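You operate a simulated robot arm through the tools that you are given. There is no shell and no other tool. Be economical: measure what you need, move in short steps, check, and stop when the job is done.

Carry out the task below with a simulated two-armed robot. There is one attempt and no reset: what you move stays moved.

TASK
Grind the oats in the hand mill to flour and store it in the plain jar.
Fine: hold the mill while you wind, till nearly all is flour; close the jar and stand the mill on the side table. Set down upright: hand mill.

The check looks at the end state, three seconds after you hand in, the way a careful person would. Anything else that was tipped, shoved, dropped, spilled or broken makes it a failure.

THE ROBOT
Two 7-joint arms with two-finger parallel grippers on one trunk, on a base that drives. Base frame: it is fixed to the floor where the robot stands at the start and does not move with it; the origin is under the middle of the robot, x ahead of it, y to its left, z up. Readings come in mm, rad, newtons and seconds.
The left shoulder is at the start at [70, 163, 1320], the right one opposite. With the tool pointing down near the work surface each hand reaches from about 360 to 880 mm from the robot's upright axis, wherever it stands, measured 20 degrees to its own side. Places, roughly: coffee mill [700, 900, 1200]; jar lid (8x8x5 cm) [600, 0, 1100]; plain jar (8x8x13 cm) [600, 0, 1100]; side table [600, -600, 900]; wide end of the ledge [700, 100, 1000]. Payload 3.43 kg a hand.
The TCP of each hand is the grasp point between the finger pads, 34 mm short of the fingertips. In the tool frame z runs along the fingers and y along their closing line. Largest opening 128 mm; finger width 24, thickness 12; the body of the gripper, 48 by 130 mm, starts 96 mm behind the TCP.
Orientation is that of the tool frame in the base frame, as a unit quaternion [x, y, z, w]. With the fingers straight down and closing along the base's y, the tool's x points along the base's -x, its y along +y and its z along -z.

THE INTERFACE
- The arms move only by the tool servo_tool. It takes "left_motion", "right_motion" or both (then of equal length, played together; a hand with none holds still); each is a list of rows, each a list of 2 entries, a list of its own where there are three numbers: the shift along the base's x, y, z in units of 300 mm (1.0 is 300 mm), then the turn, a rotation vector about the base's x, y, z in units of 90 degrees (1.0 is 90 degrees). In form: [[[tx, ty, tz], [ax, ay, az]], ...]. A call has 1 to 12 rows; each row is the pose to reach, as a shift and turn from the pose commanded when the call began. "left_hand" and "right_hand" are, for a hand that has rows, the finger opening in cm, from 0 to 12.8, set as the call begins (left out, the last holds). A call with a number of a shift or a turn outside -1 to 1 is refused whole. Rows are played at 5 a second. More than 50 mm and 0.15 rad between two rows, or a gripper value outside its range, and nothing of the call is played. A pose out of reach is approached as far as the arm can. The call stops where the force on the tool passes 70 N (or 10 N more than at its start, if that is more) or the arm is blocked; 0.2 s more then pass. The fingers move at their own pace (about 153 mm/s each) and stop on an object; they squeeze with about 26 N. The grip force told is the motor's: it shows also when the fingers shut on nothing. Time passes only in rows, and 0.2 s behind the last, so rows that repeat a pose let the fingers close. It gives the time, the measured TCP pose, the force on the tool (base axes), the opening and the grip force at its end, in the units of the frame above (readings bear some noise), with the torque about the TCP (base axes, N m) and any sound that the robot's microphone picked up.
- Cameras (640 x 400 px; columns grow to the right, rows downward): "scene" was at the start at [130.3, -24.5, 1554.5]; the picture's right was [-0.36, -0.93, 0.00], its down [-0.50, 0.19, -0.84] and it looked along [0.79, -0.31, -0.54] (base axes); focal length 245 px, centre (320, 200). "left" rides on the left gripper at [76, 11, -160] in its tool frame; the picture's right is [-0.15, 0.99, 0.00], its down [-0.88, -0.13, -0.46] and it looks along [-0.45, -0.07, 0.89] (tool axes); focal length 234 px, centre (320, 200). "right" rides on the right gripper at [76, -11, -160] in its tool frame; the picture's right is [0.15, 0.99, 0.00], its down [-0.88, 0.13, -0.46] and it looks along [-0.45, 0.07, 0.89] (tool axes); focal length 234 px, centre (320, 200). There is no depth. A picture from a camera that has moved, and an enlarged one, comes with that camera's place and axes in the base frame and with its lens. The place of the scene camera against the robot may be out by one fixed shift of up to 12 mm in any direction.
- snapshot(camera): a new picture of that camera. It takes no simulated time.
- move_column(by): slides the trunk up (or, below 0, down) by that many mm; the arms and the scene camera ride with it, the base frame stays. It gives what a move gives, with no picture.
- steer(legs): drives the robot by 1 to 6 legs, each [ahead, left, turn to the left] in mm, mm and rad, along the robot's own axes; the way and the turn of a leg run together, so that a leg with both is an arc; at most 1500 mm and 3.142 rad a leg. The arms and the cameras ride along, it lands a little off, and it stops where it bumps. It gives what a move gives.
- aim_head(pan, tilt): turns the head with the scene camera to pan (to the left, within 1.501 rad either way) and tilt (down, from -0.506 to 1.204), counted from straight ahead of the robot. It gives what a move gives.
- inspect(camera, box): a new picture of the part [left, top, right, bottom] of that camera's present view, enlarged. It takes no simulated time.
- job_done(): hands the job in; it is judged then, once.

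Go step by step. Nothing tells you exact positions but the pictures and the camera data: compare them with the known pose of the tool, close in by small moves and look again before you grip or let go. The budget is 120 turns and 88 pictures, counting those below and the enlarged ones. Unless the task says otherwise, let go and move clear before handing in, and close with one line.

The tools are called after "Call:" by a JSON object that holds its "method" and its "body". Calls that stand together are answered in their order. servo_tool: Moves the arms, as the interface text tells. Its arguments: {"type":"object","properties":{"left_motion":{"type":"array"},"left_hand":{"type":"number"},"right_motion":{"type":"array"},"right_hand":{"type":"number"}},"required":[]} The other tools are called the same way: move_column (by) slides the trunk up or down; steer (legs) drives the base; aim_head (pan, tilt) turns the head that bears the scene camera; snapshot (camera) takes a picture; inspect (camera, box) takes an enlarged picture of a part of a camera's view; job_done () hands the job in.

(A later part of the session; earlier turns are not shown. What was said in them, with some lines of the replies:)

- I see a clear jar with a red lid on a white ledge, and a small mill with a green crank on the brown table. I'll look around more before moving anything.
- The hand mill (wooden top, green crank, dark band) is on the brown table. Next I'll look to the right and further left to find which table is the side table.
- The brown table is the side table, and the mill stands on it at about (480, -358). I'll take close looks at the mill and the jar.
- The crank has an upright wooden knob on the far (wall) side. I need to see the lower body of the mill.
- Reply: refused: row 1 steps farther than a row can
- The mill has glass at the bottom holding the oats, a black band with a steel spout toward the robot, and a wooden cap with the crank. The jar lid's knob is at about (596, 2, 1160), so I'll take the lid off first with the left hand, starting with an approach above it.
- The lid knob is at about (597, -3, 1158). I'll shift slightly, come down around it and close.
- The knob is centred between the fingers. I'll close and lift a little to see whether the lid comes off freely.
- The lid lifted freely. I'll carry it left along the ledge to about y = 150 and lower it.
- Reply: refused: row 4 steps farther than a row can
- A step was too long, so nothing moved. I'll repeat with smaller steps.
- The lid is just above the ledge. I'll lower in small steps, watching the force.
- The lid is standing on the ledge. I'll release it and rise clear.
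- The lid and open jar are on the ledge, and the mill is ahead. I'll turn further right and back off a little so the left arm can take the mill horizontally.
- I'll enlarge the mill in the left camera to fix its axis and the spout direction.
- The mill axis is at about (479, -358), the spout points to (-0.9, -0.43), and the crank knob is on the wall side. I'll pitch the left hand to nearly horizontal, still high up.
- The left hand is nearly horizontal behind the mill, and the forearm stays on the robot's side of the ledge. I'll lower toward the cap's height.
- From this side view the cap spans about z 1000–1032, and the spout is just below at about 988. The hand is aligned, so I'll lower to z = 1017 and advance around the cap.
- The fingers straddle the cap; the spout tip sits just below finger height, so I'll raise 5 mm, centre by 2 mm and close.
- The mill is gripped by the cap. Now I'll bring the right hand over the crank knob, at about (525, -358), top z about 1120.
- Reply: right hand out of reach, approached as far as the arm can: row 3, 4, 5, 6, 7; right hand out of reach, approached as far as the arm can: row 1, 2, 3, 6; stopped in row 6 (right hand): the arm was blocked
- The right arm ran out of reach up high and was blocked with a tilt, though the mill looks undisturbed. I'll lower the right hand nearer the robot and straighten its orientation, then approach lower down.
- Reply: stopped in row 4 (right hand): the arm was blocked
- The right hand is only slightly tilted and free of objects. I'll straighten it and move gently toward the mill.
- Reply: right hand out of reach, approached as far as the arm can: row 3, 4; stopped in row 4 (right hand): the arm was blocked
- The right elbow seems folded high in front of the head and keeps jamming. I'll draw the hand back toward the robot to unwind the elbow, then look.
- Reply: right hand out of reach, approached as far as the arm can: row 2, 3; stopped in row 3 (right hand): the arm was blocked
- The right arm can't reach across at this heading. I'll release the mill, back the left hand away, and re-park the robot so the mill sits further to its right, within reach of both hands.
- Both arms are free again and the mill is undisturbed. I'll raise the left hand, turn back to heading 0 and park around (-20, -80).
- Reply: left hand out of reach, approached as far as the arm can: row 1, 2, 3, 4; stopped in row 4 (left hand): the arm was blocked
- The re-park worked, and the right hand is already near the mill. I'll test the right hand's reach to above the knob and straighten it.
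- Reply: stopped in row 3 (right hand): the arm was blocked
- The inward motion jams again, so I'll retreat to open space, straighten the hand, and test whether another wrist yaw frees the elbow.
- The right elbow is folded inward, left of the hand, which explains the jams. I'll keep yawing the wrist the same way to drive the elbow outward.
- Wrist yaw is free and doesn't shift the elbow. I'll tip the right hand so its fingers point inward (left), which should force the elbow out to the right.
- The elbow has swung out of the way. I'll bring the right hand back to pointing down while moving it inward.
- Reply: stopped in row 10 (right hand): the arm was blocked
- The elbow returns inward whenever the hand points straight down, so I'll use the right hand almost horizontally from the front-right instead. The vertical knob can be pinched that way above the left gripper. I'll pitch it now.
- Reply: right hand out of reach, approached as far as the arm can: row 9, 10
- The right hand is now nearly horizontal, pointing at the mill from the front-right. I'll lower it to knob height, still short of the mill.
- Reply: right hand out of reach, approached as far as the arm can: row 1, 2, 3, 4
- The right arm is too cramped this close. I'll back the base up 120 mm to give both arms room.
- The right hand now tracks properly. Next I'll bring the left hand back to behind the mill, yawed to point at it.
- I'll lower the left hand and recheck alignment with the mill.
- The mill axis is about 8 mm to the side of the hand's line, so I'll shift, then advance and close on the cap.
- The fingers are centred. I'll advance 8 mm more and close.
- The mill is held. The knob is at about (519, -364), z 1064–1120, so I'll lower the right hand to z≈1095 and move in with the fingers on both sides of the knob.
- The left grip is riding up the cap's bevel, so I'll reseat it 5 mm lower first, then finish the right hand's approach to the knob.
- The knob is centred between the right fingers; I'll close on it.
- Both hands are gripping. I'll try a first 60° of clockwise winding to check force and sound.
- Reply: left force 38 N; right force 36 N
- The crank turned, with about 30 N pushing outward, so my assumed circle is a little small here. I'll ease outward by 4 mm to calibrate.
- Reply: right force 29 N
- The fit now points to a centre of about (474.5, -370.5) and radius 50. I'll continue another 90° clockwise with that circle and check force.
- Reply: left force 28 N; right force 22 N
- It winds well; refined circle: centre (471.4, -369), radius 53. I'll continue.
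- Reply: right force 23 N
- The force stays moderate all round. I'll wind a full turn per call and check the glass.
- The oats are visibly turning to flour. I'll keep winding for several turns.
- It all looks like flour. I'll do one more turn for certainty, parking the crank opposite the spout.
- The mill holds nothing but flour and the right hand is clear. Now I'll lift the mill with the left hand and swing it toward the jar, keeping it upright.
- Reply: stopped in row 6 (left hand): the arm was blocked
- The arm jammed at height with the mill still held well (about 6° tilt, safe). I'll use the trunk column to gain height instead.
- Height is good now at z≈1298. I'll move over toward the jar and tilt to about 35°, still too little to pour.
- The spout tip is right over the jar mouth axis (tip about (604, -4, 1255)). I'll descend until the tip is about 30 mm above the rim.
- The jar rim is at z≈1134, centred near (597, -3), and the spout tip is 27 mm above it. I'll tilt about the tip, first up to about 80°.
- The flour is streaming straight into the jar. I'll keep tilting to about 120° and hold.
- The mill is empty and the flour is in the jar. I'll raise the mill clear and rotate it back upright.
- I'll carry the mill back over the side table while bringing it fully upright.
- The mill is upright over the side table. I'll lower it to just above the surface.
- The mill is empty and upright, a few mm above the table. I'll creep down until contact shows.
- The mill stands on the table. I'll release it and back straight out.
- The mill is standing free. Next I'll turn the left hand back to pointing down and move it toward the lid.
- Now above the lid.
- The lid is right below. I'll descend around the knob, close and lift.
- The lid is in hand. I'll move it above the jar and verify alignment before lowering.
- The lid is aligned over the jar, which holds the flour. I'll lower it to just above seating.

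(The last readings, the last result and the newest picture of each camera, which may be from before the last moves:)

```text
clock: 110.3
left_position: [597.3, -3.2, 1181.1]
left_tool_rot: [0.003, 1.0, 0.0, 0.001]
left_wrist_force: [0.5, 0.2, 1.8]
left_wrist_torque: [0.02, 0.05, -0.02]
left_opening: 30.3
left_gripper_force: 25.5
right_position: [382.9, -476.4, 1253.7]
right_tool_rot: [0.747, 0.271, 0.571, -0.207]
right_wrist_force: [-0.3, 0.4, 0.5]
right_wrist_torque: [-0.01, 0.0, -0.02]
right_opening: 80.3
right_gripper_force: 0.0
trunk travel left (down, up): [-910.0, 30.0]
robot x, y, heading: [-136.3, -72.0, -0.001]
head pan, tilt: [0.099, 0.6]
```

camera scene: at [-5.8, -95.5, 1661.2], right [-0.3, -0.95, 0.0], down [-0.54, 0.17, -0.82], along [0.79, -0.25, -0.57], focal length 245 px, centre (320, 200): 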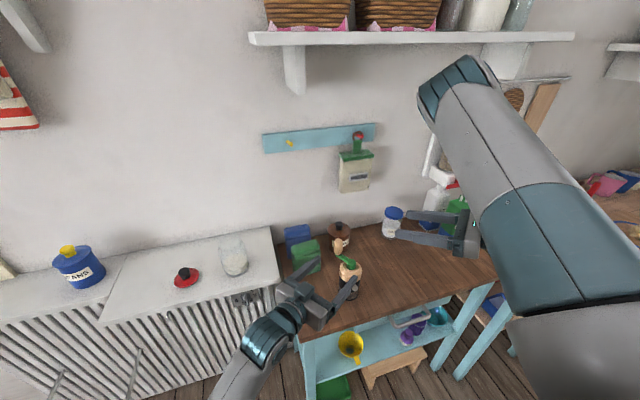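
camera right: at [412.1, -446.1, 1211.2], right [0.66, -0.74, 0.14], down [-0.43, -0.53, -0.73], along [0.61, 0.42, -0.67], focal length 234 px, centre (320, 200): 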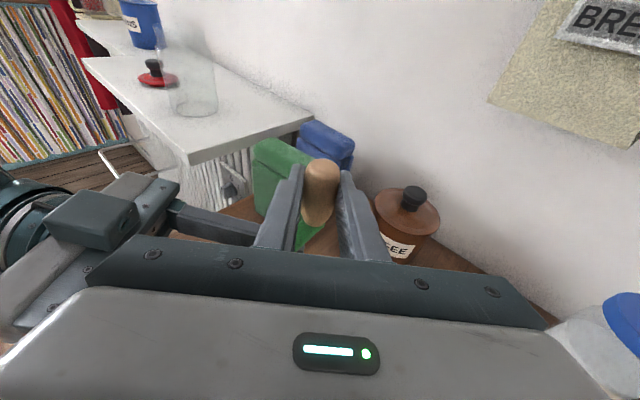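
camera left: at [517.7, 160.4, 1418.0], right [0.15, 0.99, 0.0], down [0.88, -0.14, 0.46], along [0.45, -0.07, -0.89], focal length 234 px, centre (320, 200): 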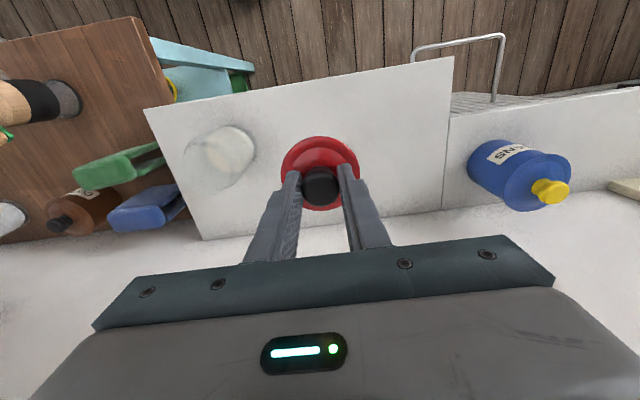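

Call:
{"method": "servo_tool", "body": {"left_motion": [[[0, 0, -0.004], [0, 0, 0]], [[0, 0, -0.008], [0, 0, 0]]]}}

Call:
{"method": "inspect", "body": {"camera": "scene", "box": [250, 150, 410, 270]}}

```text
clock: 110.9
left_position: [595.8, -3.6, 1180.3]
left_tool_rot: [0.003, 1.0, 0.001, 0.002]
left_wrist_force: [2.8, 0.8, 15.9]
left_wrist_torque: [0.05, 0.01, -0.02]
left_opening: 30.7
left_gripper_force: 26.0
right_position: [381.4, -476.6, 1253.9]
right_tool_rot: [0.747, 0.271, 0.571, -0.206]
right_wrist_force: [-0.1, 0.1, 0.4]
right_wrist_torque: [0.0, -0.01, 0.01]
right_opening: 79.9
right_gripper_force: 0.1
trunk travel left (down, up): [-910.0, 30.0]
robot x, y, heading: [-134.8, -83.1, -0.002]
head pan, tilt: [0.099, 0.6]
```

```text
3.33 times, centred on (330, 210) of scene
camera zoom: at [-4.2, -60.4, 1661.7], right [0.1, -1.0, 0.0], down [-0.56, -0.05, -0.83], along [0.82, 0.08, -0.56], focal length 816 px, centre (287, 167)
```

zoom: 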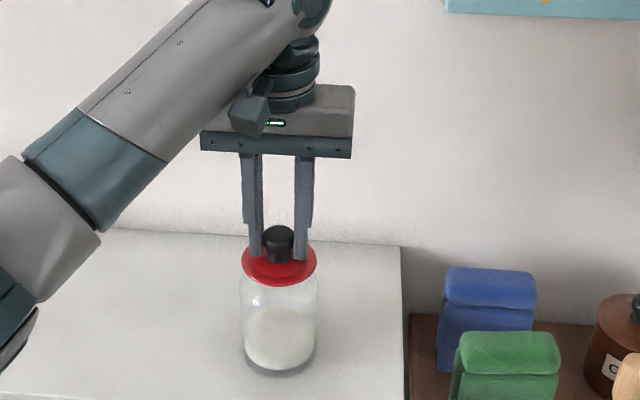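

The lid is seated on the jar. I'll release it and rise clear.

Call:
{"method": "servo_tool", "body": {"left_motion": [[[0, 0, 0.008], [0, 0, 0]], [[0, 0, 0.008], [0, 0, 0]], [[0, 0, 0.1], [0, 0, 0]], [[0, 0, 0.2], [0, 0, 0]], [[-0.1, 0, 0.26], [0, 0, 0]], [[-0.24, 0, 0.28], [0, 0, 0]], [[-0.38, 0, 0.28], [0, 0, 0]]], "left_hand": 6.5}}

Call:
{"method": "inspect", "body": {"camera": "scene", "box": [240, 150, 440, 290]}}

Call:
{"method": "snapshot", "body": {"camera": "left"}}

Call:
{"method": "aim_head", "body": {"pan": -0.35, "tilt": 0.7}}

Call:
{"method": "snapshot", "body": {"camera": "scene"}}

```text
clock: 112.5
left_position: [482.0, -1.9, 1262.0]
left_tool_rot: [0.003, 1.0, 0.001, 0.001]
left_wrist_force: [-0.6, -0.5, -0.1]
left_wrist_torque: [0.03, -0.05, -0.01]
left_opening: 65.2
left_gripper_force: 0.0
right_position: [382.2, -475.0, 1254.5]
right_tool_rot: [0.747, 0.271, 0.571, -0.207]
right_wrist_force: [-0.3, 0.1, 0.9]
right_wrist_torque: [0.0, -0.02, 0.0]
right_opening: 80.1
right_gripper_force: 0.0
trunk travel left (down, up): [-910.0, 30.0]
robot x, y, heading: [-139.2, -77.1, -0.005]
head pan, tilt: [0.099, 0.6]
```

```text
2.86 times, centred on (340, 220) of scene
camera zoom: at [-3.2, -60.0, 1661.4], right [0.1, -1.0, 0.0], down [-0.56, -0.05, -0.83], along [0.82, 0.08, -0.56], focal length 699 px, centre (263, 143)
```

zoom: 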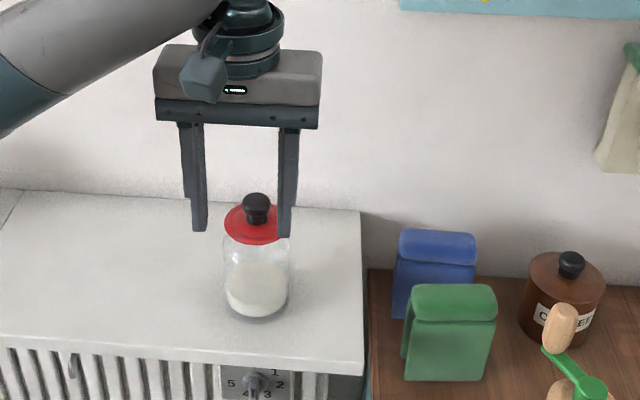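

```text
5 pictures are left
camera left: at [404.3, 9.2, 1421.2], right [0.15, 0.99, 0.0], down [0.88, -0.14, 0.46], along [0.45, -0.07, -0.89], focal length 234 px, centre (320, 200)
```

left: 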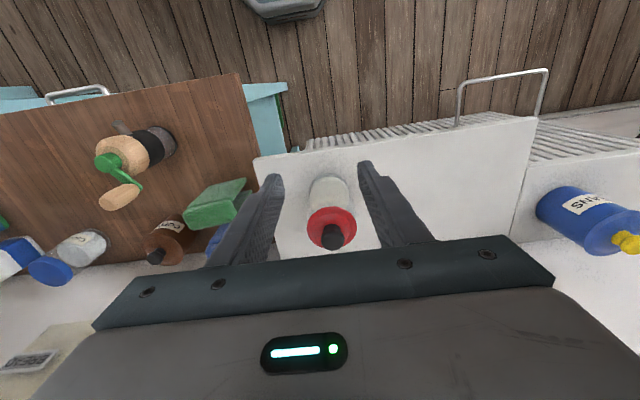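

```text
clock: 113.4
left_position: [484.6, -3.2, 1261.5]
left_tool_rot: [0.002, 1.0, 0.0, 0.0]
left_wrist_force: [0.1, 0.2, -0.2]
left_wrist_torque: [0.01, 0.02, -0.04]
left_opening: 65.0
left_gripper_force: 0.1
right_position: [382.1, -475.3, 1252.4]
right_tool_rot: [0.747, 0.27, 0.572, -0.206]
right_wrist_force: [0.0, 0.1, 0.0]
right_wrist_torque: [0.02, 0.0, 0.01]
right_opening: 79.9
right_gripper_force: 0.0
trunk travel left (down, up): [-910.0, 30.0]
robot x, y, heading: [-136.0, -78.4, -0.006]
head pan, tilt: [-0.351, 0.7]
```

```text
4 pictures are left
camera scene: at [-10.1, -98.2, 1652.7], right [-0.35, -0.94, 0.0], down [-0.6, 0.22, -0.76], along [0.72, -0.26, -0.64], focal length 245 px, centre (320, 200)
```

scene: 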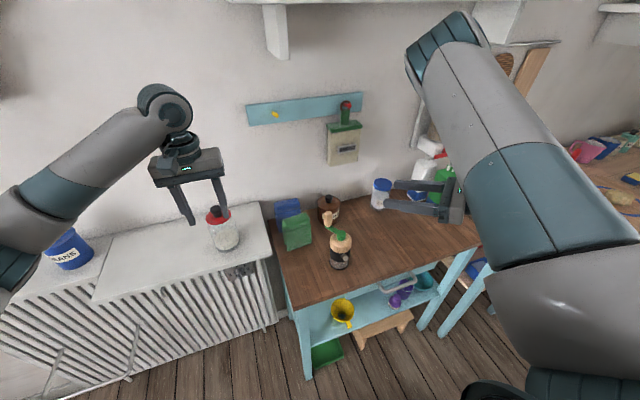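

The jar stands closed with the flour inside, the mill stands upright and empty on the side table, and both hands are clear. I'm handing in.

Call:
{"method": "job_done", "body": {}}

```text
The job is handed in.
```

The oats are ground to flour and stored in the plain jar with its lid on, and the hand mill stands upright on the side table.
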